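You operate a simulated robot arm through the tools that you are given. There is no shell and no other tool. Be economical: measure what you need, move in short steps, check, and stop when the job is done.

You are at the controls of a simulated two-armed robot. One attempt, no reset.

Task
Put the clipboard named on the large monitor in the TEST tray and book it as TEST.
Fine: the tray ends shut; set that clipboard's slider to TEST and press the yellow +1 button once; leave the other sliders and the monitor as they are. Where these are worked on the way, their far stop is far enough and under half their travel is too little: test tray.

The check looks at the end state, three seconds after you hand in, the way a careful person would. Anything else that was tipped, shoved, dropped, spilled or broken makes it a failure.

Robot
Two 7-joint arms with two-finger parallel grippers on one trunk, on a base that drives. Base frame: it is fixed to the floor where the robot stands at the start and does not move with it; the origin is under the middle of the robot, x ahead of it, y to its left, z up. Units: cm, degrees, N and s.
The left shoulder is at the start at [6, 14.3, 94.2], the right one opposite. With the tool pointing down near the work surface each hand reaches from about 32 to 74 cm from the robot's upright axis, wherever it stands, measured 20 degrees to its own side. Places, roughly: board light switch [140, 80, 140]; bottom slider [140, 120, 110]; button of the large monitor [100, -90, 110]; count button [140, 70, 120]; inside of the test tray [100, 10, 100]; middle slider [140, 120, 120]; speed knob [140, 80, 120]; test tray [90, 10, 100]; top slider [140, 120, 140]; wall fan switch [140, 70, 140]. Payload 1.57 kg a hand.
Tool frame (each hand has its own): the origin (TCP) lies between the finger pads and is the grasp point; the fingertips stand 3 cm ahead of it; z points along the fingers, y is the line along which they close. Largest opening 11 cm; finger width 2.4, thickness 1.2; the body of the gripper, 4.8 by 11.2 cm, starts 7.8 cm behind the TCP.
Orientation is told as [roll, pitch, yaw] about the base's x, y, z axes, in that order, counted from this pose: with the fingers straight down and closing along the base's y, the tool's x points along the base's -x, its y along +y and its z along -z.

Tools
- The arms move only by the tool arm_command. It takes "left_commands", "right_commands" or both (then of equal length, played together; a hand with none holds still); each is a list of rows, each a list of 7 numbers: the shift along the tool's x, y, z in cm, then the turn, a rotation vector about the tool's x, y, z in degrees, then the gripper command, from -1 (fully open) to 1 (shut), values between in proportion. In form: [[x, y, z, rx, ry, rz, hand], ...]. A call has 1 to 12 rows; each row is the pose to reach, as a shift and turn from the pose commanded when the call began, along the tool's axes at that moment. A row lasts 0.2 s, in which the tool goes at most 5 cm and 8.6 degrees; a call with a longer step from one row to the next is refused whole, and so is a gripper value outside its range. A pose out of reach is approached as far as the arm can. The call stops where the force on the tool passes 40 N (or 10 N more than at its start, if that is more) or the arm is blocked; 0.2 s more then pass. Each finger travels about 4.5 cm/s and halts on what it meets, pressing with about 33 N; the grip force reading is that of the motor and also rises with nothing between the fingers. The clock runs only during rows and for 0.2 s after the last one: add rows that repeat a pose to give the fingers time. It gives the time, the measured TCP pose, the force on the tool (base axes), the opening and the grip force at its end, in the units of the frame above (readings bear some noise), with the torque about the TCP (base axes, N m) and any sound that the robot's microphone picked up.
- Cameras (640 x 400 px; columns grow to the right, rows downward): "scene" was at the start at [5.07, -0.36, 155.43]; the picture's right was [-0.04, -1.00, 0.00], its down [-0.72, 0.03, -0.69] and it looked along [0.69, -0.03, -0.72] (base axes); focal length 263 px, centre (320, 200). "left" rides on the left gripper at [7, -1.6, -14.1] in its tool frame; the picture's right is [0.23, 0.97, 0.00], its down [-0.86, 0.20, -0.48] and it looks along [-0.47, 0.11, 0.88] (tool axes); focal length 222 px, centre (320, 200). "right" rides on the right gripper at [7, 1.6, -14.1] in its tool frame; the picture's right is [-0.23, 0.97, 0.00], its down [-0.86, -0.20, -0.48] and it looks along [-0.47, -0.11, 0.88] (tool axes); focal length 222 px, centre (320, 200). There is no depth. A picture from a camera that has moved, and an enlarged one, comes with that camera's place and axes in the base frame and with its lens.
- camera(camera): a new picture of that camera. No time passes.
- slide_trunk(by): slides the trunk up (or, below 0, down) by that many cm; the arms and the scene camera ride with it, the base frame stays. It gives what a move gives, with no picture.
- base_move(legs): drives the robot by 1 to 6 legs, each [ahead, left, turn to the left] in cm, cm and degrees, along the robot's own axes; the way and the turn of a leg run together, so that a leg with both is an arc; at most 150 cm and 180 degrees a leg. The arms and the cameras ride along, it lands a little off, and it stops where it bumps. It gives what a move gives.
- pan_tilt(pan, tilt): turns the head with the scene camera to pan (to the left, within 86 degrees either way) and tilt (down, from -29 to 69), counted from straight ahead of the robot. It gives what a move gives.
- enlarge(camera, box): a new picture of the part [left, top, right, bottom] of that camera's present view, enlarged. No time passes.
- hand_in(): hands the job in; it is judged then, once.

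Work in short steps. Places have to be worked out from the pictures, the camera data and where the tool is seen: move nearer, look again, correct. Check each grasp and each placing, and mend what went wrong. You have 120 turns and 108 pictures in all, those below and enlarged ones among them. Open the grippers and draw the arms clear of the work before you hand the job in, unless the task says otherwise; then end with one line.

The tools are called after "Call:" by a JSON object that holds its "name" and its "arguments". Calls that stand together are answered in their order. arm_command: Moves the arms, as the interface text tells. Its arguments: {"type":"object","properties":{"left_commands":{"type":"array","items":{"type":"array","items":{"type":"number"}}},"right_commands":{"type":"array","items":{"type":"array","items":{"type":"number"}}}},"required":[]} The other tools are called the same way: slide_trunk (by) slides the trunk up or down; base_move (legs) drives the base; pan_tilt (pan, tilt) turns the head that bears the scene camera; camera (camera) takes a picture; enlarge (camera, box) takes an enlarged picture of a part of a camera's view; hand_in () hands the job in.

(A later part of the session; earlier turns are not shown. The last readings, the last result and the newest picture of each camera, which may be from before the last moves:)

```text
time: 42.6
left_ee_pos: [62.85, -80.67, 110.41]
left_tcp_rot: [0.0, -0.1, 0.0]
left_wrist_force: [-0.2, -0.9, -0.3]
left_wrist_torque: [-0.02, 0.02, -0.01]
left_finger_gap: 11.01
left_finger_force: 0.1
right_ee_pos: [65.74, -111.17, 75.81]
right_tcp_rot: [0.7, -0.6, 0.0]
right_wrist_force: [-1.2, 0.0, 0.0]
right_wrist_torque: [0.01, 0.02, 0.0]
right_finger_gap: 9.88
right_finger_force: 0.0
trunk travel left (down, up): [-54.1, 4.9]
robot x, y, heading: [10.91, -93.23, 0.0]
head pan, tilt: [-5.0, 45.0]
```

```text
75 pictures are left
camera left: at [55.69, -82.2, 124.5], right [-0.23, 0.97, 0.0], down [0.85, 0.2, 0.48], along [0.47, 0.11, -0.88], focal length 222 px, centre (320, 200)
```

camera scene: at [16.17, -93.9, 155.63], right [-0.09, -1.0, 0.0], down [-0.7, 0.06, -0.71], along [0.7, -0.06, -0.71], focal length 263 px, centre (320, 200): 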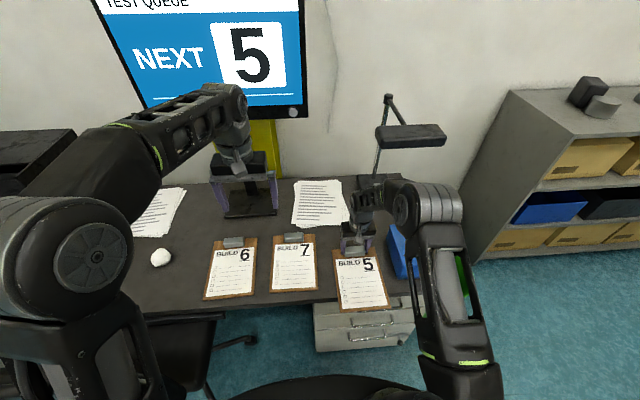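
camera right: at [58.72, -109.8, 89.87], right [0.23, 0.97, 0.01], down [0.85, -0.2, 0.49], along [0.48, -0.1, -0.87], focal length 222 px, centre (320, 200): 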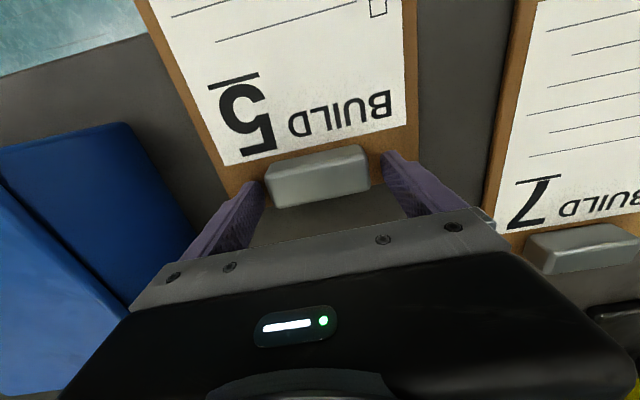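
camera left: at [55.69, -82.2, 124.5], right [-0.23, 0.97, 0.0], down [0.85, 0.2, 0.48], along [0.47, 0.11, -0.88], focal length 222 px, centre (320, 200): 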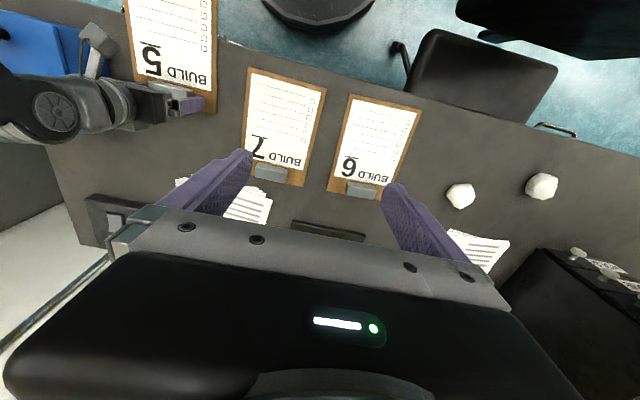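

Overhang is good (near edge ≈44). I raise the hand straight up, then back the base off 22 cm.

Call:
{"name": "arm_command", "arguments": {"right_commands": [[0, 0, 0, 0, 0, 0, -1], [0, 0, -2, 0, 0, 0, -1], [0, 0, -5, 0, 0, 0, -1], [0, 0, -9, 0, 0, 0, -1], [0, 0, -13, 0, 0, 0, -1], [0, 0, -17, 0, 0, 0, -1], [0, 0, -21, 0, 0, 0, -1], [0, 0, -25, 0, 0, 0, -1]]}}

Call:
{"name": "base_move", "arguments": {"legs": [[-24, 0, 0]]}}

Call:
{"name": "camera", "arguments": {"camera": "scene"}}

```text
time: 44.4
left_ee_pos: [62.73, -80.53, 110.4]
left_tcp_rot: [0.1, -0.1, 0.1]
left_wrist_force: [0.3, 0.9, 0.3]
left_wrist_torque: [0.0, 0.0, 0.01]
left_finger_gap: 10.99
left_finger_force: 0.0
right_ee_pos: [65.51, -111.26, 100.77]
right_tcp_rot: [0.7, -0.6, 0.2]
right_wrist_force: [0.4, -0.3, 0.0]
right_wrist_torque: [0.01, 0.01, -0.01]
right_finger_gap: 10.98
right_finger_force: 0.0
trunk travel left (down, up): [-54.1, 4.9]
robot x, y, heading: [10.87, -93.23, 0.1]
head pan, tilt: [-5.0, 45.0]
```

```text
time: 46.2
left_ee_pos: [39.21, -80.76, 110.41]
left_tcp_rot: [0.0, -0.1, -0.2]
left_wrist_force: [-0.9, -0.1, 0.6]
left_wrist_torque: [0.03, 0.01, 0.0]
left_finger_gap: 11.0
left_finger_force: 0.1
right_ee_pos: [41.87, -111.63, 100.81]
right_tcp_rot: [0.7, -0.7, -0.2]
right_wrist_force: [-0.6, -0.2, 0.2]
right_wrist_torque: [0.0, -0.03, -0.01]
right_finger_gap: 11.01
right_finger_force: 0.0
trunk travel left (down, up): [-54.1, 4.9]
robot x, y, heading: [-12.41, -93.17, -0.3]
head pan, tilt: [-5.0, 45.0]
```

```text
74 pictures are left
camera scene: at [-7.52, -93.88, 155.64], right [-0.09, -1.0, 0.0], down [-0.7, 0.06, -0.71], along [0.7, -0.06, -0.71], focal length 263 px, centre (320, 200)
```

scene: 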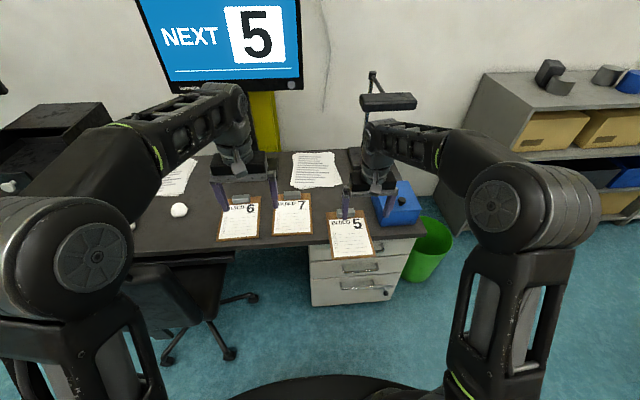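

Now I turn the right hand to point ahead (pitch −90), then roll it 90° so that the fingers close vertically.

Call:
{"name": "arm_command", "arguments": {"right_commands": [[0, 0, 0, 0, -8.2, 0, -1], [0, 0, 0, 0, -16.4, 0, -1], [0, 0, 0, 0, -24.6, 0, -1], [0, 0, 0, 0, -32.8, 0, -1], [0, 0, 0, 0, -41, 0, -1], [0, 0, 0, 0, -49.2, 0, -1], [0, 0, 0, 0, -57.4, 0, -1], [0, 0, 0, 0, -65.6, 0, -1], [0, 0, 0, 0, -73.8, 0, -1], [0, 0, 0, 0, -82, 0, -1], [0, 0, 0, 0, -90, 0, -1], [0, 0, 0, 0, -90, 0, -1]]}}

Call:
{"name": "arm_command", "arguments": {"right_commands": [[0, 0, 0, 0, 0, 8.2, -1], [0, 0, 0, 0, 0, 16.4, -1], [0, 0, 0, 0, 0, 24.6, -1], [0, 0, 0, 0, 0, 32.8, -1], [0, 0, 0, 0, 0, 41, -1], [0, 0, 0, 0, 0, 49.2, -1], [0, 0, 0, 0, 0, 57.4, -1], [0, 0, 0, 0, 0, 65.6, -1], [0, 0, 0, 0, 0, 73.8, -1], [0, 0, 0, 0, 0, 82, -1], [0, 0, 0, 0, 0, 90, -1], [0, 0, 0, 0, 0, 90, -1]]}}

Call:
{"name": "camera", "arguments": {"camera": "right"}}

Call:
{"name": "camera", "arguments": {"camera": "scene"}}

```text
time: 48.8
left_ee_pos: [39.11, -80.88, 110.38]
left_tcp_rot: [0.0, -0.1, -0.3]
left_wrist_force: [-0.2, 0.1, 1.0]
left_wrist_torque: [0.01, -0.01, -0.02]
left_finger_gap: 11.0
left_finger_force: 0.0
right_ee_pos: [41.64, -107.04, 104.03]
right_tcp_rot: [67.1, -89.6, -68.6]
right_wrist_force: [-0.2, 1.0, 0.0]
right_wrist_torque: [-0.02, 0.01, 0.0]
right_finger_gap: 11.0
right_finger_force: 0.1
right hand out of reach, approached as far as the arm can: row 9, 10, 11, 12
trunk travel left (down, up): [-54.1, 4.9]
robot x, y, heading: [-12.57, -93.65, -0.3]
head pan, tilt: [-5.0, 45.0]
```

```text
time: 51.4
left_ee_pos: [39.3, -80.84, 110.33]
left_tcp_rot: [-0.1, 0.0, -0.2]
left_wrist_force: [0.2, 0.5, -0.4]
left_wrist_torque: [0.0, 0.02, -0.03]
left_finger_gap: 11.03
left_finger_force: 0.1
right_ee_pos: [42.06, -108.56, 114.38]
right_tcp_rot: [87.5, 0.5, -89.7]
right_wrist_force: [0.1, -0.4, -0.5]
right_wrist_torque: [-0.02, 0.03, -0.03]
right_finger_gap: 11.03
right_finger_force: 0.1
right hand out of reach, approached as far as the arm can: row 1, 2, 3, 4, 5, 6, 7, 8, 9, 10, 11, 12
trunk travel left (down, up): [-54.1, 4.9]
robot x, y, heading: [-12.53, -92.75, -0.1]
head pan, tilt: [-5.0, 45.0]
```

```text
73 pictures are left
camera right: at [28.05, -101.68, 116.67], right [0.04, -0.23, 0.97], down [-0.48, -0.86, -0.18], along [0.87, -0.46, -0.15], focal length 222 px, centre (320, 200)
```

right: 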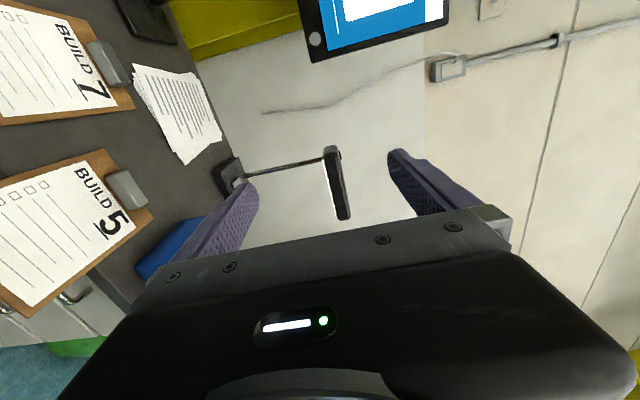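

```text
72 pictures are left
camera scene: at [-7.36, -93.83, 155.63], right [-0.09, -1.0, 0.0], down [-0.7, 0.06, -0.71], along [0.7, -0.06, -0.71], focal length 263 px, centre (320, 200)
```

scene: 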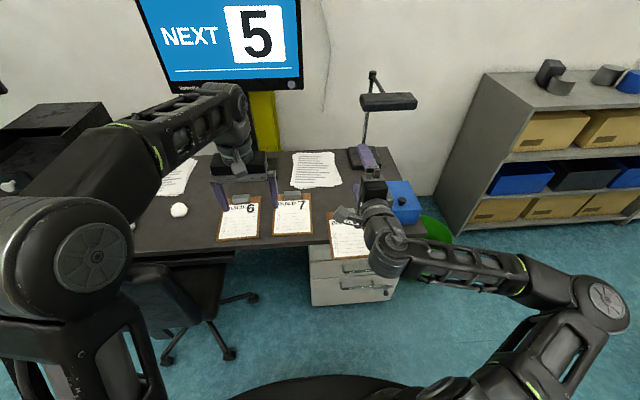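

The orientation is right (pointing ahead, closing vertically) but z is 114. I back off 12 cm and try to lower and extend the arm.

Call:
{"name": "base_move", "arguments": {"legs": [[-14, 0, 0]]}}

Call:
{"name": "arm_command", "arguments": {"right_commands": [[0, -2, 2, 0, 0, 0, -1], [0, -4, 4, 0, 0, 0, -1], [0, -6, 5, 0, 0, 0, -1], [0, -8, 6, 0, 0, 0, -1], [0, -10, 7, 0, 0, 0, -1], [0, -12, 8, 0, 0, 0, -1], [0, -14, 8, 0, 0, 0, -1], [0, -16, 8, 0, 0, 0, -1], [0, -18, 8, 0, 0, 0, -1], [0, -20, 8, 0, 0, 0, -1], [0, -22, 8, 0, 0, 0, -1], [0, -22, 8, 0, 0, 0, -1]]}}

Call:
{"name": "camera", "arguments": {"camera": "scene"}}

```text
time: 52.7
left_ee_pos: [25.21, -80.92, 110.39]
left_tcp_rot: [0.0, 0.0, -0.4]
left_wrist_force: [0.3, -0.6, 0.1]
left_wrist_torque: [-0.03, -0.1, 0.01]
left_finger_gap: 10.99
left_finger_force: 0.0
right_ee_pos: [27.92, -108.69, 114.3]
right_tcp_rot: [87.6, 0.4, -89.9]
right_wrist_force: [-0.8, -1.2, -0.1]
right_wrist_torque: [0.0, 0.03, -0.02]
right_finger_gap: 11.0
right_finger_force: 0.1
trunk travel left (down, up): [-54.1, 4.9]
robot x, y, heading: [-26.4, -93.12, -0.3]
head pan, tilt: [-5.0, 45.0]
```

```text
time: 55.3
left_ee_pos: [25.47, -80.8, 110.37]
left_tcp_rot: [-0.1, 0.1, -0.4]
left_wrist_force: [-0.3, 0.3, 0.7]
left_wrist_torque: [0.01, 0.01, -0.01]
left_finger_gap: 11.02
left_finger_force: 0.1
right_ee_pos: [36.1, -110.88, 108.48]
right_tcp_rot: [80.9, 0.2, -88.9]
right_wrist_force: [-0.8, -0.1, -0.9]
right_wrist_torque: [0.01, 0.0, 0.02]
right_finger_gap: 11.0
right_finger_force: 0.1
right hand out of reach, approached as far as the arm can: row 1, 2, 3, 4, 5, 6, 7, 8, 9, 10, 11, 12
trunk travel left (down, up): [-54.1, 4.9]
robot x, y, heading: [-26.48, -93.34, -0.5]
head pan, tilt: [-5.0, 45.0]
```

```text
71 pictures are left
camera scene: at [-21.29, -93.83, 155.63], right [-0.09, -1.0, 0.0], down [-0.7, 0.07, -0.71], along [0.7, -0.07, -0.71], focal length 263 px, centre (320, 200)
```

scene: 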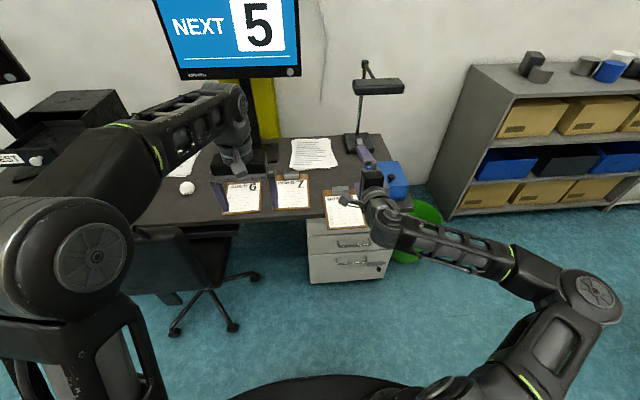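

This roll direction swings the elbow far out. I try the opposite roll (−180° from here, in two calls).

Call:
{"name": "arm_command", "arguments": {"right_commands": [[0, 0, 0, 0, 0, -8.2, -1], [0, 0, 0, 0, 0, -16.4, -1], [0, 0, 0, 0, 0, -24.6, -1], [0, 0, 0, 0, 0, -32.8, -1], [0, 0, 0, 0, 0, -41, -1], [0, 0, 0, 0, 0, -49.2, -1], [0, 0, 0, 0, 0, -57.4, -1], [0, 0, 0, 0, 0, -65.6, -1], [0, 0, 0, 0, 0, -73.8, -1], [0, 0, 0, 0, 0, -82, -1], [0, 0, 0, 0, 0, -90, -1], [0, 0, 0, 0, 0, -90, -1]]}}

Call:
{"name": "arm_command", "arguments": {"right_commands": [[0, 0, 0, 0, 0, -8.2, -1], [0, 0, 0, 0, 0, -16.4, -1], [0, 0, 0, 0, 0, -24.6, -1], [0, 0, 0, 0, 0, -32.8, -1], [0, 0, 0, 0, 0, -41, -1], [0, 0, 0, 0, 0, -49.2, -1], [0, 0, 0, 0, 0, -57.4, -1], [0, 0, 0, 0, 0, -65.6, -1], [0, 0, 0, 0, 0, -73.8, -1], [0, 0, 0, 0, 0, -82, -1], [0, 0, 0, 0, 0, -90, -1], [0, 0, 0, 0, 0, -90, -1]]}}

Call:
{"name": "camera", "arguments": {"camera": "scene"}}

```text
time: 57.9
left_ee_pos: [25.38, -80.74, 110.39]
left_tcp_rot: [0.0, 0.0, -0.4]
left_wrist_force: [0.6, 0.2, -0.4]
left_wrist_torque: [-0.01, 0.0, 0.01]
left_finger_gap: 11.0
left_finger_force: 0.0
right_ee_pos: [35.75, -110.53, 109.14]
right_tcp_rot: [0.5, -81.0, 0.7]
right_wrist_force: [0.3, 0.4, -0.1]
right_wrist_torque: [0.0, 0.0, -0.05]
right_finger_gap: 11.01
right_finger_force: 0.0
trunk travel left (down, up): [-54.1, 4.9]
robot x, y, heading: [-26.51, -93.12, -0.5]
head pan, tilt: [-5.0, 45.0]
```

```text
time: 60.5
left_ee_pos: [25.27, -80.89, 110.34]
left_tcp_rot: [0.1, 0.0, -0.5]
left_wrist_force: [0.1, 0.5, -0.4]
left_wrist_torque: [-0.01, -0.02, -0.03]
left_finger_gap: 11.0
left_finger_force: 0.0
right_ee_pos: [35.72, -110.51, 109.42]
right_tcp_rot: [-81.0, -0.1, 91.1]
right_wrist_force: [0.3, 1.2, -0.2]
right_wrist_torque: [0.01, 0.01, -0.01]
right_finger_gap: 10.96
right_finger_force: 0.2
trunk travel left (down, up): [-54.1, 4.9]
robot x, y, heading: [-26.37, -92.87, -0.6]
head pan, tilt: [-5.0, 45.0]
```

```text
70 pictures are left
camera scene: at [-21.3, -93.83, 155.63], right [-0.09, -1.0, 0.0], down [-0.7, 0.07, -0.71], along [0.7, -0.07, -0.71], focal length 263 px, centre (320, 200)
```

scene: 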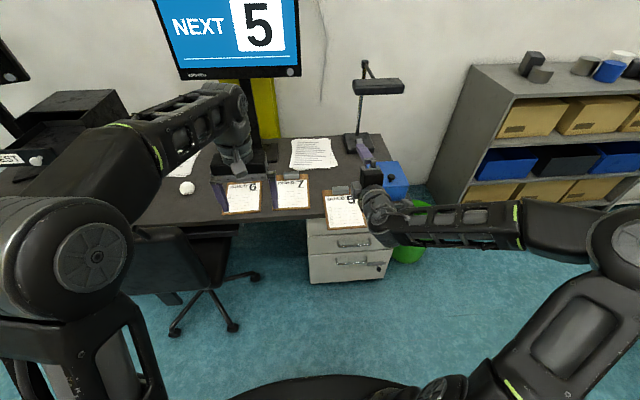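

This roll is fully reachable. I test descending 20 cm while levelling by 9°.

Call:
{"name": "arm_command", "arguments": {"right_commands": [[0, 2, 0.3, 1, 0, 0, -1], [0, 4, 0.6, 2, 0, 0, -1], [0, 6, 0.9, 3, 0, 0, -1], [0, 8, 1.3, 4, 0, 0, -1], [0, 10, 1.6, 5, 0, 0, -1], [0, 12, 1.9, 6, 0, 0, -1], [0, 14, 2.2, 7, 0, 0, -1], [0, 16, 2.5, 8, 0, 0, -1], [0, 18, 2.8, 9, 0, 0, -1], [0, 19.7, 3.1, 9, 0, 0, -1], [0, 19.7, 3.1, 9, 0, 0, -1]]}}

Call:
{"name": "camera", "arguments": {"camera": "scene"}}

```text
time: 62.9
left_ee_pos: [25.36, -80.98, 110.53]
left_tcp_rot: [0.0, 0.0, -0.4]
left_wrist_force: [-0.2, 0.2, -0.5]
left_wrist_torque: [0.0, 0.02, -0.04]
left_finger_gap: 11.01
left_finger_force: 0.1
right_ee_pos: [35.45, -110.44, 105.8]
right_tcp_rot: [-77.5, 0.4, 92.9]
right_wrist_force: [0.6, -0.7, -0.8]
right_wrist_torque: [0.0, 0.02, 0.03]
right_finger_gap: 11.02
right_finger_force: 0.1
right hand out of reach, approached as far as the arm can: row 1, 2, 3, 4, 5, 6, 7, 8, 9, 10, 11
trunk travel left (down, up): [-54.1, 4.9]
robot x, y, heading: [-26.48, -92.75, -0.5]
head pan, tilt: [-5.0, 45.0]
```

```text
69 pictures are left
camera scene: at [-21.3, -93.83, 155.63], right [-0.09, -1.0, 0.0], down [-0.7, 0.07, -0.71], along [0.7, -0.07, -0.71], focal length 263 px, centre (320, 200)
```

scene: 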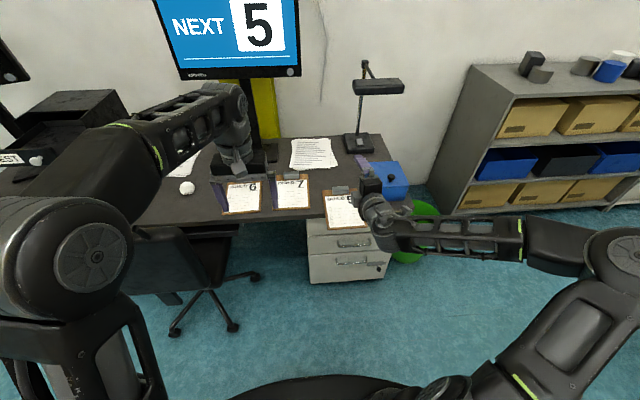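

Wrist limit stops it here. Instead I'll keep the hand high relative to the shoulder, level it, and use the trunk to go down. First level at z≈114.

Call:
{"name": "arm_command", "arguments": {"right_commands": [[0, -2, -0.4, 2, 0, 0, -1], [0, -4, -0.9, 4, 0, 0, -1], [0, -6, -1.3, 6, 0, 0, -1], [0, -8, -1.7, 8, 0, 0, -1], [0, -9, -2, 10, 0, 0, -1], [0, -9.5, -2.1, 12, 0, 0, -1], [0, -9.5, -2.1, 12, 0, 0, -1]]}}

Call:
{"name": "slide_trunk", "arguments": {"by": -20}}

Call:
{"name": "camera", "arguments": {"camera": "scene"}}

Call:
{"name": "camera", "arguments": {"camera": "right"}}

```text
time: 64.5
left_ee_pos: [25.43, -80.85, 110.4]
left_tcp_rot: [0.0, 0.0, -0.5]
left_wrist_force: [0.5, 0.1, -0.9]
left_wrist_torque: [-0.01, -0.04, -0.01]
left_finger_gap: 11.0
left_finger_force: 0.0
right_ee_pos: [35.64, -110.91, 115.21]
right_tcp_rot: [-87.5, 0.5, 93.0]
right_wrist_force: [0.3, 0.3, -0.4]
right_wrist_torque: [-0.03, 0.03, 0.0]
right_finger_gap: 10.98
right_finger_force: 0.0
right hand out of reach, approached as far as the arm can: row 6, 7
trunk travel left (down, up): [-54.1, 4.9]
robot x, y, heading: [-26.35, -92.99, -0.5]
head pan, tilt: [-5.0, 45.0]
```

```text
time: 66.7
left_ee_pos: [25.32, -80.79, 90.35]
left_tcp_rot: [0.1, 0.0, -0.3]
left_wrist_force: [0.7, 0.2, 1.3]
left_wrist_torque: [-0.01, -0.02, 0.0]
left_finger_gap: 11.02
left_finger_force: 0.0
right_ee_pos: [35.73, -110.86, 95.17]
right_tcp_rot: [-87.5, 0.4, 93.0]
right_wrist_force: [0.2, -0.5, 1.1]
right_wrist_torque: [-0.02, 0.01, -0.02]
right_finger_gap: 10.98
right_finger_force: 0.1
trunk travel left (down, up): [-34.1, 24.9]
robot x, y, heading: [-26.32, -93.14, -0.3]
head pan, tilt: [-5.0, 45.0]
```

```text
68 pictures are left
camera scene: at [-21.31, -93.83, 135.64], right [-0.09, -1.0, 0.0], down [-0.7, 0.07, -0.71], along [0.7, -0.07, -0.71], focal length 263 px, centre (320, 200)
```

scene: 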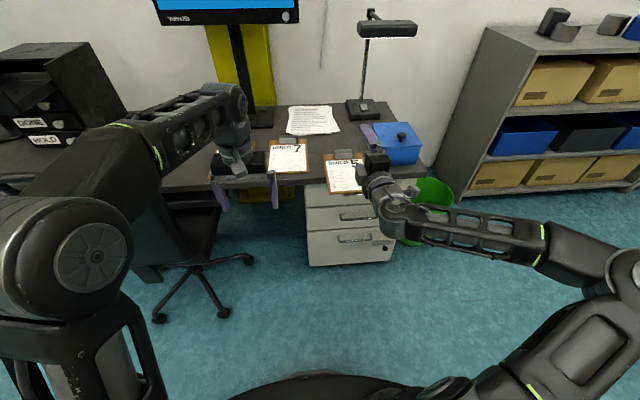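

```text
67 pictures are left
camera right: at [21.98, -118.53, 94.28], right [-0.05, 0.22, -0.97], down [-0.51, 0.83, 0.21], along [0.86, 0.51, 0.07], focal length 222 px, centre (320, 200)
```

right: 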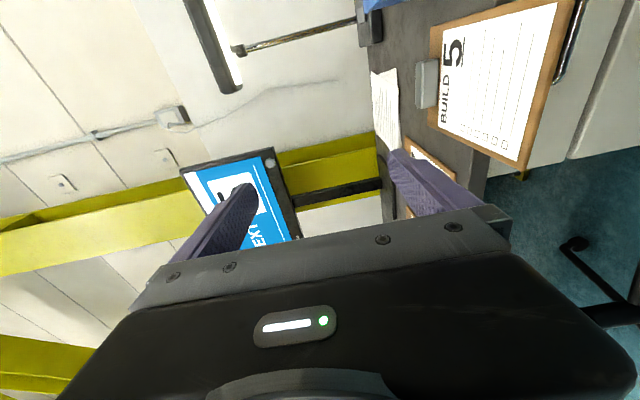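

Now lower the trunk 23 cm so the hand is level with the board, fingertips still 5 cm short of it.

Call:
{"name": "slide_trunk", "arguments": {"by": -23}}

Call:
{"name": "camera", "arguments": {"camera": "right"}}

Call:
{"name": "camera", "arguments": {"camera": "scene"}}

```text
time: 69.1
left_ee_pos: [25.34, -80.86, 67.35]
left_tcp_rot: [0.0, 0.0, -0.4]
left_wrist_force: [0.1, 0.2, -0.5]
left_wrist_torque: [0.01, -0.02, -0.01]
left_finger_gap: 11.03
left_finger_force: 0.1
right_ee_pos: [35.67, -110.77, 72.16]
right_tcp_rot: [-87.4, 0.4, 93.0]
right_wrist_force: [0.7, 0.0, -0.6]
right_wrist_torque: [0.03, 0.0, 0.0]
right_finger_gap: 11.02
right_finger_force: 0.1
trunk travel left (down, up): [-11.1, 47.9]
robot x, y, heading: [-26.58, -92.86, -0.6]
head pan, tilt: [-5.0, 45.0]
```

```text
66 pictures are left
camera right: at [21.98, -118.53, 71.27], right [-0.05, 0.22, -0.97], down [-0.51, 0.83, 0.21], along [0.86, 0.51, 0.07], focal length 222 px, centre (320, 200)
```

right: 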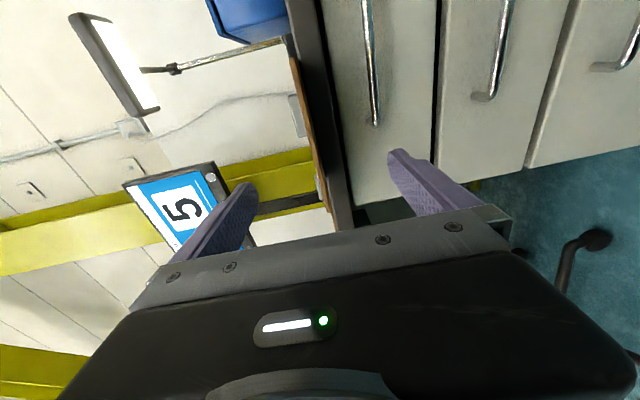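

```text
65 pictures are left
camera scene: at [-21.3, -93.83, 112.64], right [-0.09, -1.0, 0.0], down [-0.7, 0.07, -0.71], along [0.7, -0.07, -0.71], focal length 263 px, centre (320, 200)
```

scene: 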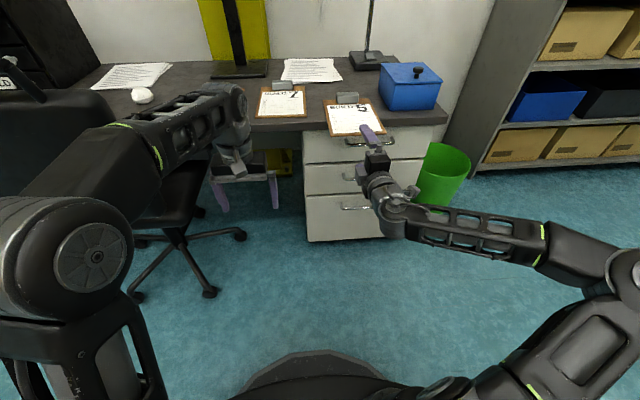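

The board edge lies midway between the fingers (z≈72.3). I narrow the fingers to ~6 cm and drive ahead 10.5 cm so they straddle the overhanging edge.

Call:
{"name": "arm_command", "arguments": {"right_commands": [[0, 0, 0, 0, 0, 0, -0.6], [0, 0, 0, 0, 0, 0, -0.1], [0, 0, 0, 0, 0, 0, -0.1], [0, 0, 0, 0, 0, 0, -0.1]]}}

Call:
{"name": "base_move", "arguments": {"legs": [[10.5, 0, 0]]}}

Call:
{"name": "camera", "arguments": {"camera": "right"}}

Call:
{"name": "camera", "arguments": {"camera": "scene"}}

```text
time: 70.1
left_ee_pos: [25.38, -80.91, 67.34]
left_tcp_rot: [0.0, 0.0, -0.4]
left_wrist_force: [0.5, -1.4, 0.4]
left_wrist_torque: [0.0, 0.0, -0.02]
left_finger_gap: 11.01
left_finger_force: 0.0
right_ee_pos: [35.72, -110.88, 72.17]
right_tcp_rot: [-87.5, 0.4, 93.1]
right_wrist_force: [-0.6, 1.2, -0.1]
right_wrist_torque: [-0.01, 0.02, 0.03]
right_finger_gap: 6.04
right_finger_force: 0.0
trunk travel left (down, up): [-11.1, 47.9]
robot x, y, heading: [-26.58, -93.04, -0.4]
head pan, tilt: [-5.0, 45.0]
```

```text
time: 71.3
left_ee_pos: [35.78, -80.97, 67.37]
left_tcp_rot: [-0.1, 0.0, -0.4]
left_wrist_force: [0.2, 0.2, -0.3]
left_wrist_torque: [-0.02, -0.04, 0.01]
left_finger_gap: 11.03
left_finger_force: 0.1
right_ee_pos: [46.07, -110.89, 72.18]
right_tcp_rot: [-87.5, 0.4, 93.0]
right_wrist_force: [-0.6, -0.2, 0.2]
right_wrist_torque: [-0.02, 0.0, 0.01]
right_finger_gap: 6.02
right_finger_force: 0.0
trunk travel left (down, up): [-11.1, 47.9]
robot x, y, heading: [-16.17, -93.35, -0.2]
head pan, tilt: [-5.0, 45.0]
```

```text
64 pictures are left
camera right: at [32.33, -118.62, 71.27], right [-0.05, 0.22, -0.97], down [-0.51, 0.83, 0.21], along [0.86, 0.51, 0.07], focal length 222 px, centre (320, 200)
```

right: 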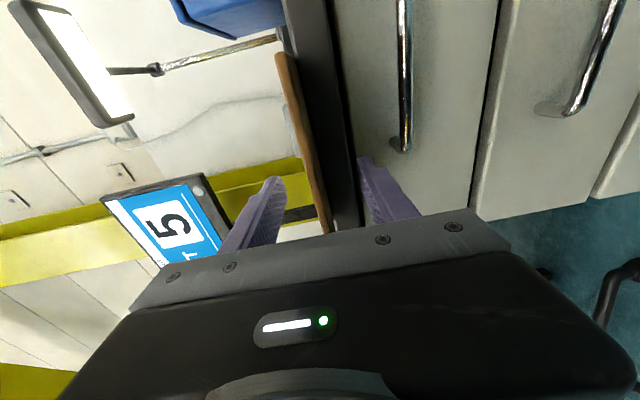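

```text
63 pictures are left
camera scene: at [-10.95, -93.9, 112.63], right [-0.09, -1.0, 0.0], down [-0.7, 0.07, -0.71], along [0.7, -0.07, -0.71], focal length 263 px, centre (320, 200)
```

scene: 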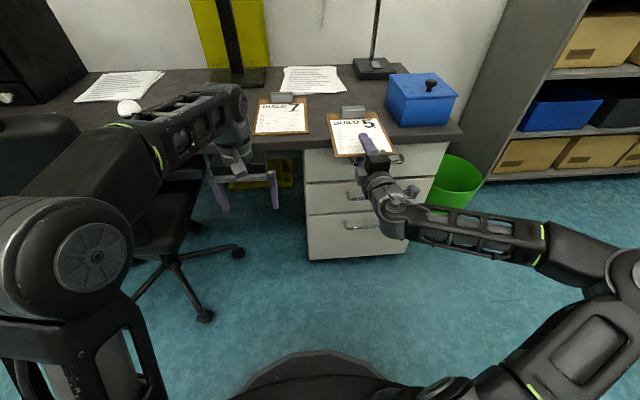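

The fingers straddle the board edge. Close now.

Call:
{"name": "arm_command", "arguments": {"right_commands": [[0, 0, 0, 0, 0, 0, 0.2], [0, 0, 0, 0, 0, 0, 0.5], [0, 0, 0, 0, 0, 0, 0.8], [0, 0, 0, 0, 0, 0, 1], [0, 0, 0, 0, 0, 0, 1], [0, 0, 0, 0, 0, 0, 1], [0, 0, 0, 0, 0, 0, 1]]}}

Call:
{"name": "camera", "arguments": {"camera": "right"}}

```text
time: 72.9
left_ee_pos: [35.67, -80.84, 67.37]
left_tcp_rot: [0.1, -0.1, -0.4]
left_wrist_force: [0.2, 0.7, 0.2]
left_wrist_torque: [0.01, -0.04, -0.02]
left_finger_gap: 11.01
left_finger_force: 0.0
right_ee_pos: [46.09, -110.83, 72.39]
right_tcp_rot: [-87.6, 0.5, 93.0]
right_wrist_force: [3.6, 0.1, 7.5]
right_wrist_torque: [0.36, -1.36, -0.14]
right_finger_gap: 0.71
right_finger_force: 26.4
trunk travel left (down, up): [-11.1, 47.9]
robot x, y, heading: [-16.03, -92.95, -0.1]
head pan, tilt: [-5.0, 45.0]
```

```text
62 pictures are left
camera right: at [32.33, -118.61, 71.35], right [-0.05, 0.22, -0.97], down [-0.51, 0.83, 0.21], along [0.86, 0.51, 0.07], focal length 222 px, centre (320, 200)
```

right: 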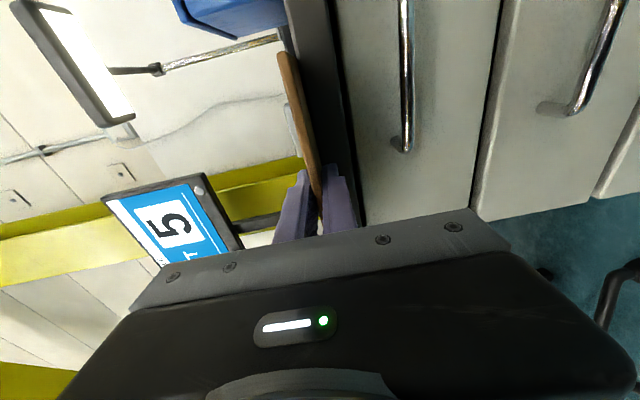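

Held (0.7 cm gap). Lift 6 cm with the trunk and check.

Call:
{"name": "slide_trunk", "arguments": {"by": 6}}

Call:
{"name": "camera", "arguments": {"camera": "scene"}}

Call:
{"name": "camera", "arguments": {"camera": "right"}}

```text
time: 73.9
left_ee_pos: [35.65, -80.98, 73.32]
left_tcp_rot: [0.0, 0.0, -0.4]
left_wrist_force: [-0.7, -0.2, -0.8]
left_wrist_torque: [-0.02, -0.01, -0.02]
left_finger_gap: 11.02
left_finger_force: 0.2
right_ee_pos: [46.07, -110.91, 78.13]
right_tcp_rot: [-87.5, 0.4, 93.0]
right_wrist_force: [-0.3, 0.2, -0.1]
right_wrist_torque: [0.02, 0.17, 0.01]
right_finger_gap: 0.58
right_finger_force: 26.2
trunk travel left (down, up): [-17.1, 41.9]
robot x, y, heading: [-16.3, -93.28, -0.5]
head pan, tilt: [-5.0, 45.0]
```

```text
61 pictures are left
camera scene: at [-10.91, -93.9, 118.63], right [-0.09, -1.0, 0.0], down [-0.7, 0.07, -0.71], along [0.7, -0.07, -0.71], focal length 263 px, centre (320, 200)
```

scene: 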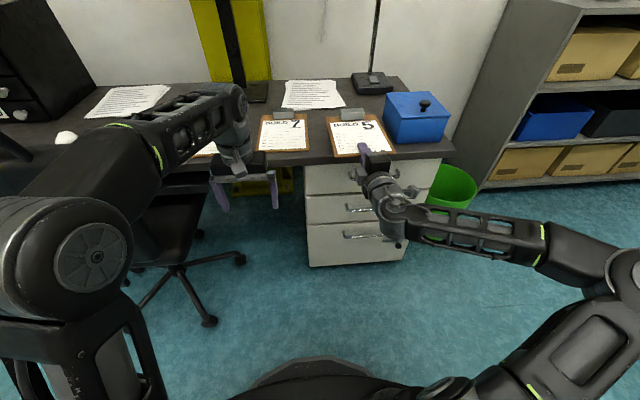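

```text
60 pictures are left
camera right: at [32.35, -118.63, 77.21], right [-0.06, 0.22, -0.97], down [-0.51, 0.83, 0.21], along [0.86, 0.51, 0.07], focal length 222 px, centre (320, 200)
```

right: 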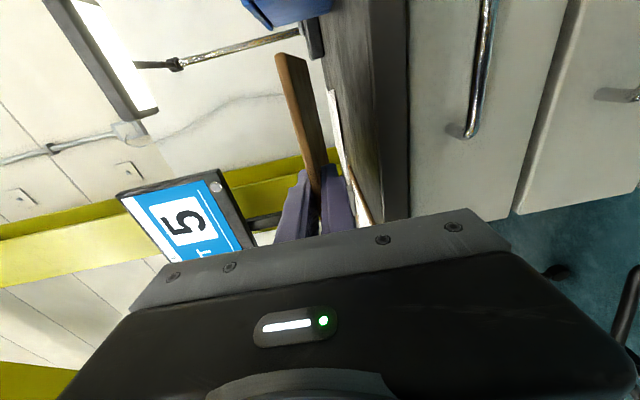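

The board is held level and free. Back away from the desk, then raise the trunk fully.

Call:
{"name": "base_move", "arguments": {"legs": [[-30, 0, 0]]}}

Call:
{"name": "slide_trunk", "arguments": {"by": 39}}

Call:
{"name": "base_move", "arguments": {"legs": [[0, 117, -2.5]]}}

Call:
{"name": "pan_tilt", "arguments": {"pan": -15, "tilt": 40}}

Call:
{"name": "camera", "arguments": {"camera": "scene"}}

Call:
{"name": "camera", "arguments": {"camera": "right"}}

```text
time: 75.9
left_ee_pos: [5.78, -80.78, 73.32]
left_tcp_rot: [-0.1, 0.0, -0.4]
left_wrist_force: [0.2, -0.5, -0.5]
left_wrist_torque: [0.0, 0.02, 0.0]
left_finger_gap: 10.99
left_finger_force: 0.1
right_ee_pos: [16.0, -110.7, 78.21]
right_tcp_rot: [-87.5, 0.3, 93.1]
right_wrist_force: [0.8, -0.2, 0.2]
right_wrist_torque: [0.01, 0.18, -0.02]
right_finger_gap: 0.56
right_finger_force: 26.2
trunk travel left (down, up): [-17.1, 41.9]
robot x, y, heading: [-46.28, -92.86, -0.2]
head pan, tilt: [-5.0, 45.0]
```

```text
time: 79.7
left_ee_pos: [5.67, -80.67, 112.3]
left_tcp_rot: [-0.1, 0.0, -0.4]
left_wrist_force: [-0.9, 0.1, 0.2]
left_wrist_torque: [0.0, 0.0, -0.02]
left_finger_gap: 11.02
left_finger_force: 0.0
right_ee_pos: [16.17, -110.79, 117.19]
right_tcp_rot: [-87.6, 0.5, 93.0]
right_wrist_force: [0.1, -0.5, -1.4]
right_wrist_torque: [0.02, 0.19, 0.02]
right_finger_gap: 0.55
right_finger_force: 26.4
trunk travel left (down, up): [-56.1, 2.9]
robot x, y, heading: [-45.74, -92.9, -0.1]
head pan, tilt: [-5.0, 45.0]
```

```text
time: 85.5
left_ee_pos: [9.07, 32.75, 112.42]
left_tcp_rot: [0.1, 0.0, -2.7]
left_wrist_force: [-0.5, -0.5, 0.8]
left_wrist_torque: [-0.03, -0.03, 0.0]
left_finger_gap: 11.0
left_finger_force: 0.1
right_ee_pos: [18.28, 2.42, 117.17]
right_tcp_rot: [-87.6, 0.5, 90.8]
right_wrist_force: [-0.1, 0.8, -1.7]
right_wrist_torque: [0.01, 0.21, 0.02]
right_finger_gap: 0.56
right_finger_force: 26.1
trunk travel left (down, up): [-56.1, 2.9]
robot x, y, heading: [-43.36, 22.26, -2.4]
head pan, tilt: [-5.0, 45.0]
```

```text
time: 86.3
left_ee_pos: [9.08, 32.63, 112.33]
left_tcp_rot: [0.1, 0.0, -2.6]
left_wrist_force: [0.0, -0.5, 0.6]
left_wrist_torque: [-0.04, 0.04, -0.01]
left_finger_gap: 11.01
left_finger_force: 0.0
right_ee_pos: [18.35, 2.31, 117.18]
right_tcp_rot: [-87.5, 0.5, 90.8]
right_wrist_force: [0.1, 0.2, -1.8]
right_wrist_torque: [0.02, 0.16, -0.01]
right_finger_gap: 0.58
right_finger_force: 25.7
trunk travel left (down, up): [-56.1, 2.9]
robot x, y, heading: [-43.51, 22.85, -2.8]
head pan, tilt: [-15.0, 40.0]
```

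```text
59 pictures are left
camera scene: at [-38.0, 20.05, 158.36], right [-0.3, -0.95, 0.0], down [-0.61, 0.19, -0.77], along [0.73, -0.23, -0.64], focal length 263 px, centre (320, 200)
```

scene: 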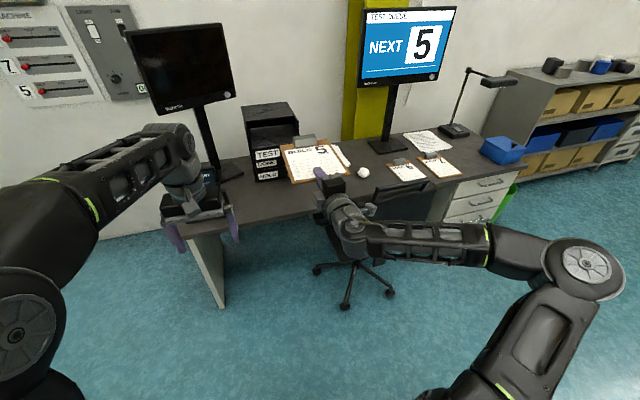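

```text
58 pictures are left
camera right: at [4.26, -4.82, 116.25], right [-0.05, 0.22, -0.97], down [-0.48, 0.85, 0.21], along [0.88, 0.48, 0.07], focal length 222 px, centre (320, 200)
```

right: 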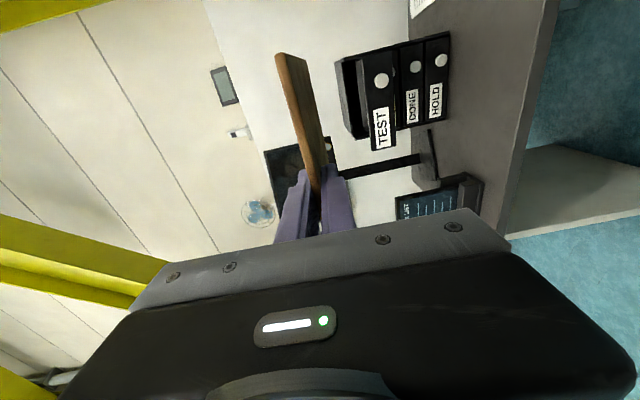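

Board held well. I tilt it 14° nose-down, adjust trunk, then move left and ahead so its far end is just above the open tray.

Call:
{"name": "arm_command", "arguments": {"right_commands": [[0, 0, 0, -4, 0, 0, 1], [0, 0, 0, -8, 0, 0, 1], [0, 0, 0, -12, 0, 0, 1], [0, 0, 0, -12, 0, 0, 1]]}}

Call:
{"name": "base_move", "arguments": {"legs": [[0, 5.7, 0], [24, 0, 0]]}}

Call:
{"name": "slide_trunk", "arguments": {"by": -4.5}}

Call:
{"name": "camera", "arguments": {"camera": "scene"}}

Call:
{"name": "camera", "arguments": {"camera": "right"}}

```text
time: 87.3
left_ee_pos: [9.22, 32.7, 112.5]
left_tcp_rot: [-0.1, 0.0, -2.6]
left_wrist_force: [-0.5, -0.4, -0.6]
left_wrist_torque: [0.04, 0.0, -0.02]
left_finger_gap: 11.0
left_finger_force: 0.2
right_ee_pos: [18.27, 2.36, 117.15]
right_tcp_rot: [-75.5, 0.3, 90.8]
right_wrist_force: [0.4, -0.4, -0.7]
right_wrist_torque: [0.03, 0.21, -0.01]
right_finger_gap: 0.58
right_finger_force: 25.8
trunk travel left (down, up): [-56.1, 2.9]
robot x, y, heading: [-43.21, 22.46, -2.6]
head pan, tilt: [-15.0, 40.0]
```

```text
time: 89.6
left_ee_pos: [33.67, 37.12, 112.37]
left_tcp_rot: [0.0, 0.0, -2.7]
left_wrist_force: [0.3, 0.7, -0.4]
left_wrist_torque: [0.0, 0.03, 0.0]
left_finger_gap: 11.02
left_finger_force: 0.1
right_ee_pos: [42.76, 6.98, 117.09]
right_tcp_rot: [-75.3, 0.4, 90.6]
right_wrist_force: [0.1, 0.6, -1.6]
right_wrist_torque: [0.01, 0.18, -0.01]
right_finger_gap: 0.58
right_finger_force: 25.7
trunk travel left (down, up): [-56.1, 2.9]
robot x, y, heading: [-18.56, 27.03, -3.0]
head pan, tilt: [-15.0, 40.0]
```

```text
time: 90.5
left_ee_pos: [33.65, 37.15, 107.88]
left_tcp_rot: [0.1, 0.1, -2.7]
left_wrist_force: [-0.1, 0.0, -0.4]
left_wrist_torque: [0.02, 0.01, 0.0]
left_finger_gap: 10.97
left_finger_force: 0.1
right_ee_pos: [42.52, 6.88, 112.75]
right_tcp_rot: [-75.4, 0.4, 90.7]
right_wrist_force: [0.3, 0.8, -1.3]
right_wrist_torque: [0.01, 0.18, 0.02]
right_finger_gap: 0.58
right_finger_force: 26.2
trunk travel left (down, up): [-51.6, 7.4]
robot x, y, heading: [-18.58, 27.05, -2.6]
head pan, tilt: [-15.0, 40.0]
```

```text
57 pictures are left
camera scene: at [-13.54, 24.61, 153.86], right [-0.3, -0.95, 0.0], down [-0.61, 0.2, -0.77], along [0.73, -0.23, -0.64], focal length 263 px, centre (320, 200)
```

scene: 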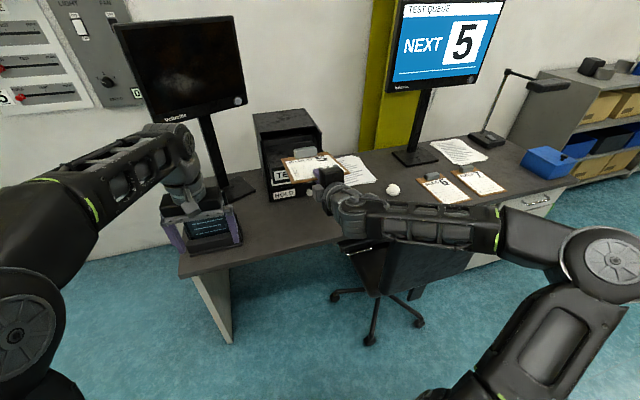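

```text
56 pictures are left
camera right: at [28.71, -0.25, 114.75], right [-0.25, 0.22, -0.94], down [-0.42, 0.85, 0.31], along [0.87, 0.48, -0.12], focal length 222 px, centre (320, 200)
```

right: 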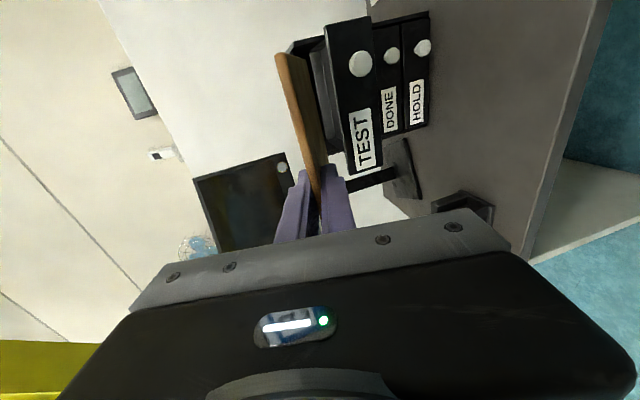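

Clear so far; panel top reads z≈103, tray centre y≈5.6. Drive ahead 12 cm so the far end passes over the tray's front.

Call:
{"name": "base_move", "arguments": {"legs": [[12, 0, 0]]}}

Call:
{"name": "camera", "arguments": {"camera": "scene"}}

Call:
{"name": "camera", "arguments": {"camera": "right"}}

Call:
{"name": "camera", "arguments": {"camera": "left"}}

```text
time: 91.7
left_ee_pos: [45.93, 36.57, 107.86]
left_tcp_rot: [0.0, 0.0, -2.8]
left_wrist_force: [0.6, -0.3, 0.3]
left_wrist_torque: [-0.02, 0.03, 0.0]
left_finger_gap: 10.99
left_finger_force: 0.0
right_ee_pos: [54.95, 6.18, 112.63]
right_tcp_rot: [-75.3, 0.4, 90.7]
right_wrist_force: [0.3, 0.4, -1.6]
right_wrist_torque: [0.03, 0.17, 0.0]
right_finger_gap: 0.59
right_finger_force: 25.8
trunk travel left (down, up): [-51.6, 7.4]
robot x, y, heading: [-6.36, 26.2, -2.8]
head pan, tilt: [-15.0, 40.0]
```

```text
55 pictures are left
camera scene: at [-1.13, 24.02, 153.85], right [-0.3, -0.95, 0.0], down [-0.61, 0.2, -0.77], along [0.73, -0.23, -0.64], focal length 263 px, centre (320, 200)
```

scene: 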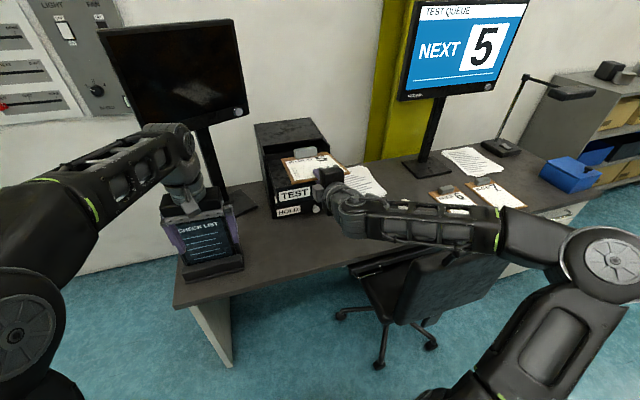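

```text
54 pictures are left
camera right: at [41.04, -0.88, 114.67], right [-0.25, 0.22, -0.94], down [-0.42, 0.85, 0.31], along [0.87, 0.47, -0.12], focal length 222 px, centre (320, 200)
```

right: 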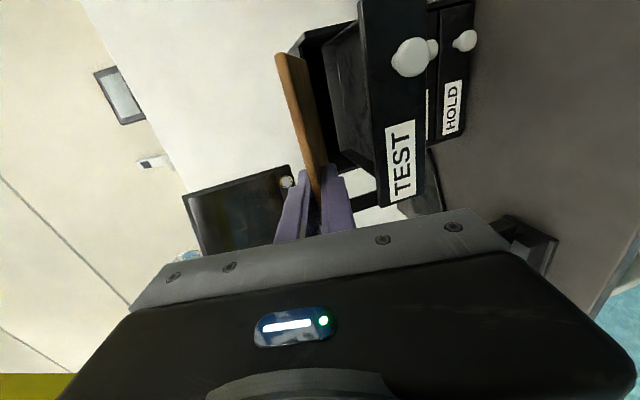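

```text
53 pictures are left
camera left: at [38.8, 35.3, 121.93], right [-0.18, 0.98, 0.0], down [0.86, 0.16, 0.48], along [0.47, 0.09, -0.88], focal length 222 px, centre (320, 200)
```

left: 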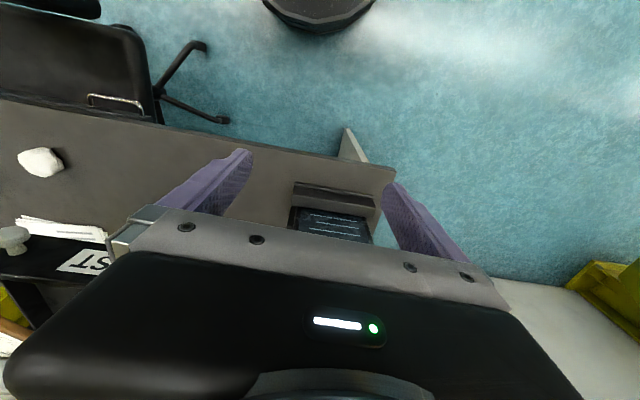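

Panel top ≈102.3, cabinet top ≈107. Lower 5.3 cm so the far end (≈101.5–103.5) fits the opening, then drive ahead.

Call:
{"name": "slide_trunk", "arguments": {"by": -5.2}}

Call:
{"name": "camera", "arguments": {"camera": "right"}}

Call:
{"name": "enlarge", "arguments": {"camera": "scene", "box": [240, 100, 400, 240]}}

```text
time: 92.7
left_ee_pos: [45.68, 36.51, 102.79]
left_tcp_rot: [0.0, 0.0, -2.8]
left_wrist_force: [0.4, -0.3, -0.2]
left_wrist_torque: [-0.01, 0.0, -0.01]
left_finger_gap: 11.0
left_finger_force: 0.1
right_ee_pos: [54.87, 6.22, 107.6]
right_tcp_rot: [-75.5, 0.4, 90.6]
right_wrist_force: [0.8, 0.4, -1.6]
right_wrist_torque: [0.02, 0.17, -0.03]
right_finger_gap: 0.57
right_finger_force: 25.6
trunk travel left (down, up): [-46.4, 12.6]
robot x, y, heading: [-6.37, 26.52, -2.8]
head pan, tilt: [-15.0, 40.0]
```

```text
52 pictures are left
camera right: at [40.87, -0.87, 109.55], right [-0.25, 0.22, -0.94], down [-0.42, 0.85, 0.31], along [0.87, 0.47, -0.12], focal length 222 px, centre (320, 200)
```

right: 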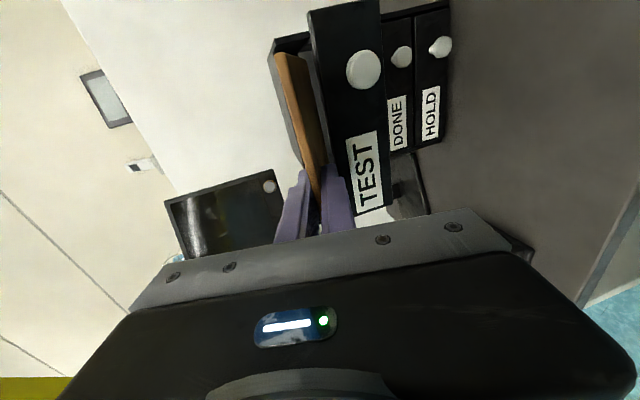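

```text
2.86 times, centred on (320, 170) of scene
camera zoom: at [-1.36, 24.04, 148.66], right [-0.3, -0.95, 0.0], down [-0.61, 0.2, -0.77], along [0.73, -0.23, -0.64], focal length 750 px, centre (320, 286)
```

zoom: 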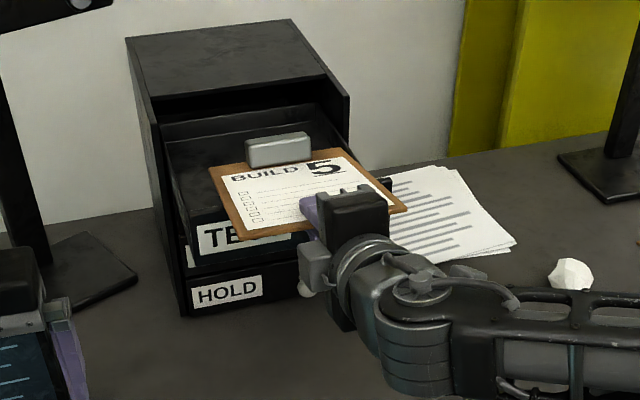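

Board is centred on the tray (y≈5.5) and its far end lies inside. Drive ahead 13.5 cm.

Call:
{"name": "base_move", "arguments": {"legs": [[7, 0.4, 0]]}}

Call:
{"name": "enlarge", "arguments": {"camera": "scene", "box": [240, 100, 400, 240]}}

Call:
{"name": "base_move", "arguments": {"legs": [[6.5, 0.3, 0]]}}

Call:
{"name": "enlarge", "arguments": {"camera": "scene", "box": [240, 100, 400, 240]}}

Call:
{"name": "camera", "arguments": {"camera": "right"}}

```text
time: 93.7
left_ee_pos: [52.85, 36.54, 102.76]
left_tcp_rot: [0.0, -0.1, -2.8]
left_wrist_force: [-0.1, -1.0, -0.1]
left_wrist_torque: [0.01, 0.03, 0.0]
left_finger_gap: 10.99
left_finger_force: 0.1
right_ee_pos: [61.91, 6.31, 107.42]
right_tcp_rot: [-75.4, 0.4, 90.5]
right_wrist_force: [-0.2, -0.1, -2.0]
right_wrist_torque: [0.0, 0.22, 0.03]
right_finger_gap: 0.55
right_finger_force: 25.7
trunk travel left (down, up): [-46.4, 12.6]
robot x, y, heading: [0.35, 26.59, -2.9]
head pan, tilt: [-15.0, 40.0]
```

```text
2.86 times, centred on (320, 170) of scene
camera zoom: at [5.89, 24.09, 148.65], right [-0.31, -0.95, 0.0], down [-0.61, 0.2, -0.77], along [0.73, -0.23, -0.64], focal length 750 px, centre (320, 286)
```

zoom: 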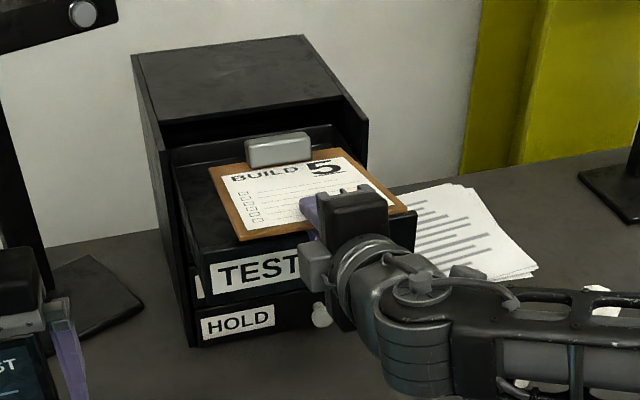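

```text
time: 94.7
left_ee_pos: [59.45, 36.56, 102.59]
left_tcp_rot: [0.1, 0.0, -2.9]
left_wrist_force: [0.5, 0.7, 0.4]
left_wrist_torque: [0.0, 0.03, 0.03]
left_finger_gap: 10.99
left_finger_force: 0.0
right_ee_pos: [68.49, 6.28, 107.43]
right_tcp_rot: [-75.4, 0.4, 90.6]
right_wrist_force: [-0.3, 0.7, -1.3]
right_wrist_torque: [0.05, 0.18, 0.01]
right_finger_gap: 0.55
right_finger_force: 25.2
trunk travel left (down, up): [-46.4, 12.6]
robot x, y, heading: [7.02, 26.72, -2.6]
head pan, tilt: [-15.0, 40.0]
```

```text
2.86 times, centred on (320, 170) of scene
camera zoom: at [12.32, 24.08, 148.65], right [-0.3, -0.95, 0.0], down [-0.61, 0.2, -0.77], along [0.73, -0.23, -0.64], focal length 750 px, centre (320, 286)
```

zoom: 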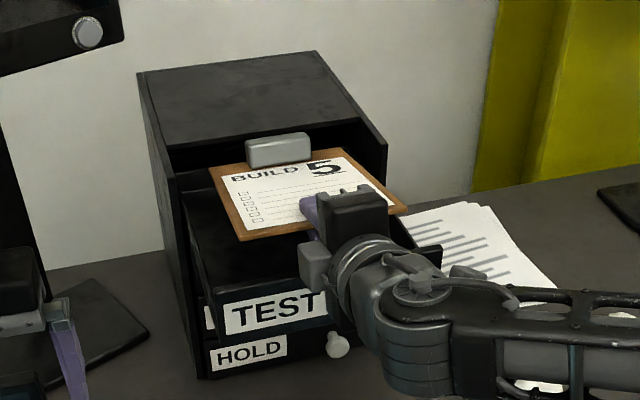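

```text
48 pictures are left
camera right: at [54.48, -0.84, 109.46], right [-0.25, 0.22, -0.94], down [-0.42, 0.85, 0.31], along [0.87, 0.47, -0.12], focal length 222 px, centre (320, 200)
```

right: 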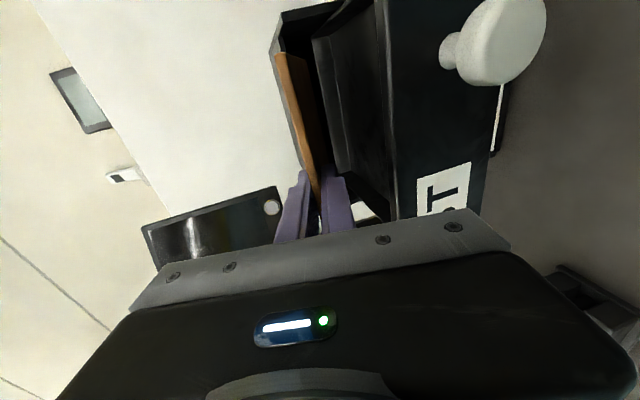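

I need the tray's inner depth against the board's length; take a closer view.

Call:
{"name": "enlarge", "arguments": {"camera": "scene", "box": [270, 110, 360, 190]}}

Call:
{"name": "enlarge", "arguments": {"camera": "right", "box": [240, 0, 420, 240]}}

```text
5.00 times, centred on (315, 150) of scene
camera zoom: at [12.32, 24.08, 148.65], right [-0.3, -0.95, 0.0], down [-0.61, 0.2, -0.77], along [0.73, -0.23, -0.64], focal length 1314 px, centre (345, 450)
```

zoom: 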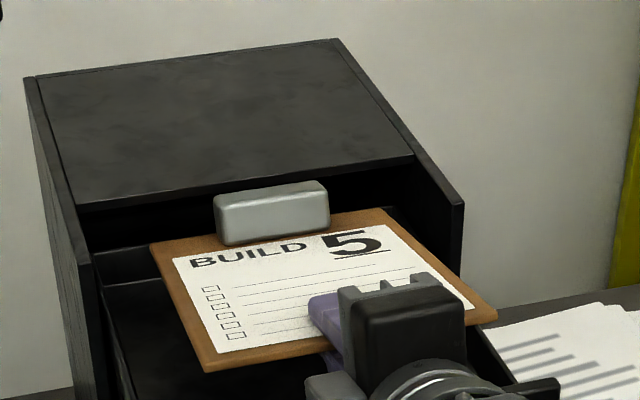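

```text
1.67 times, centred on (330, 120) of right
camera zoom: at [54.48, -0.84, 109.46], right [-0.25, 0.22, -0.94], down [-0.42, 0.85, 0.31], along [0.87, 0.47, -0.12], focal length 370 px, centre (303, 333)
```

zoom: 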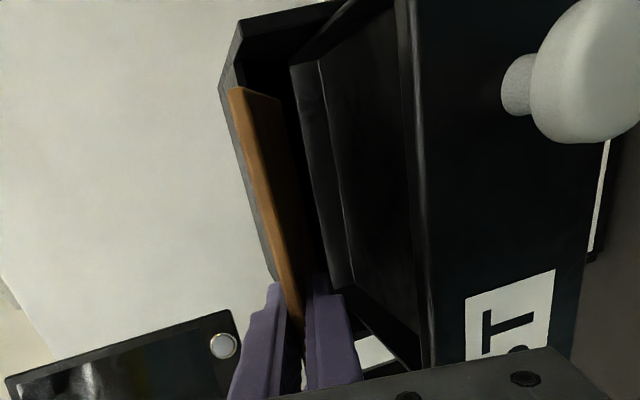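

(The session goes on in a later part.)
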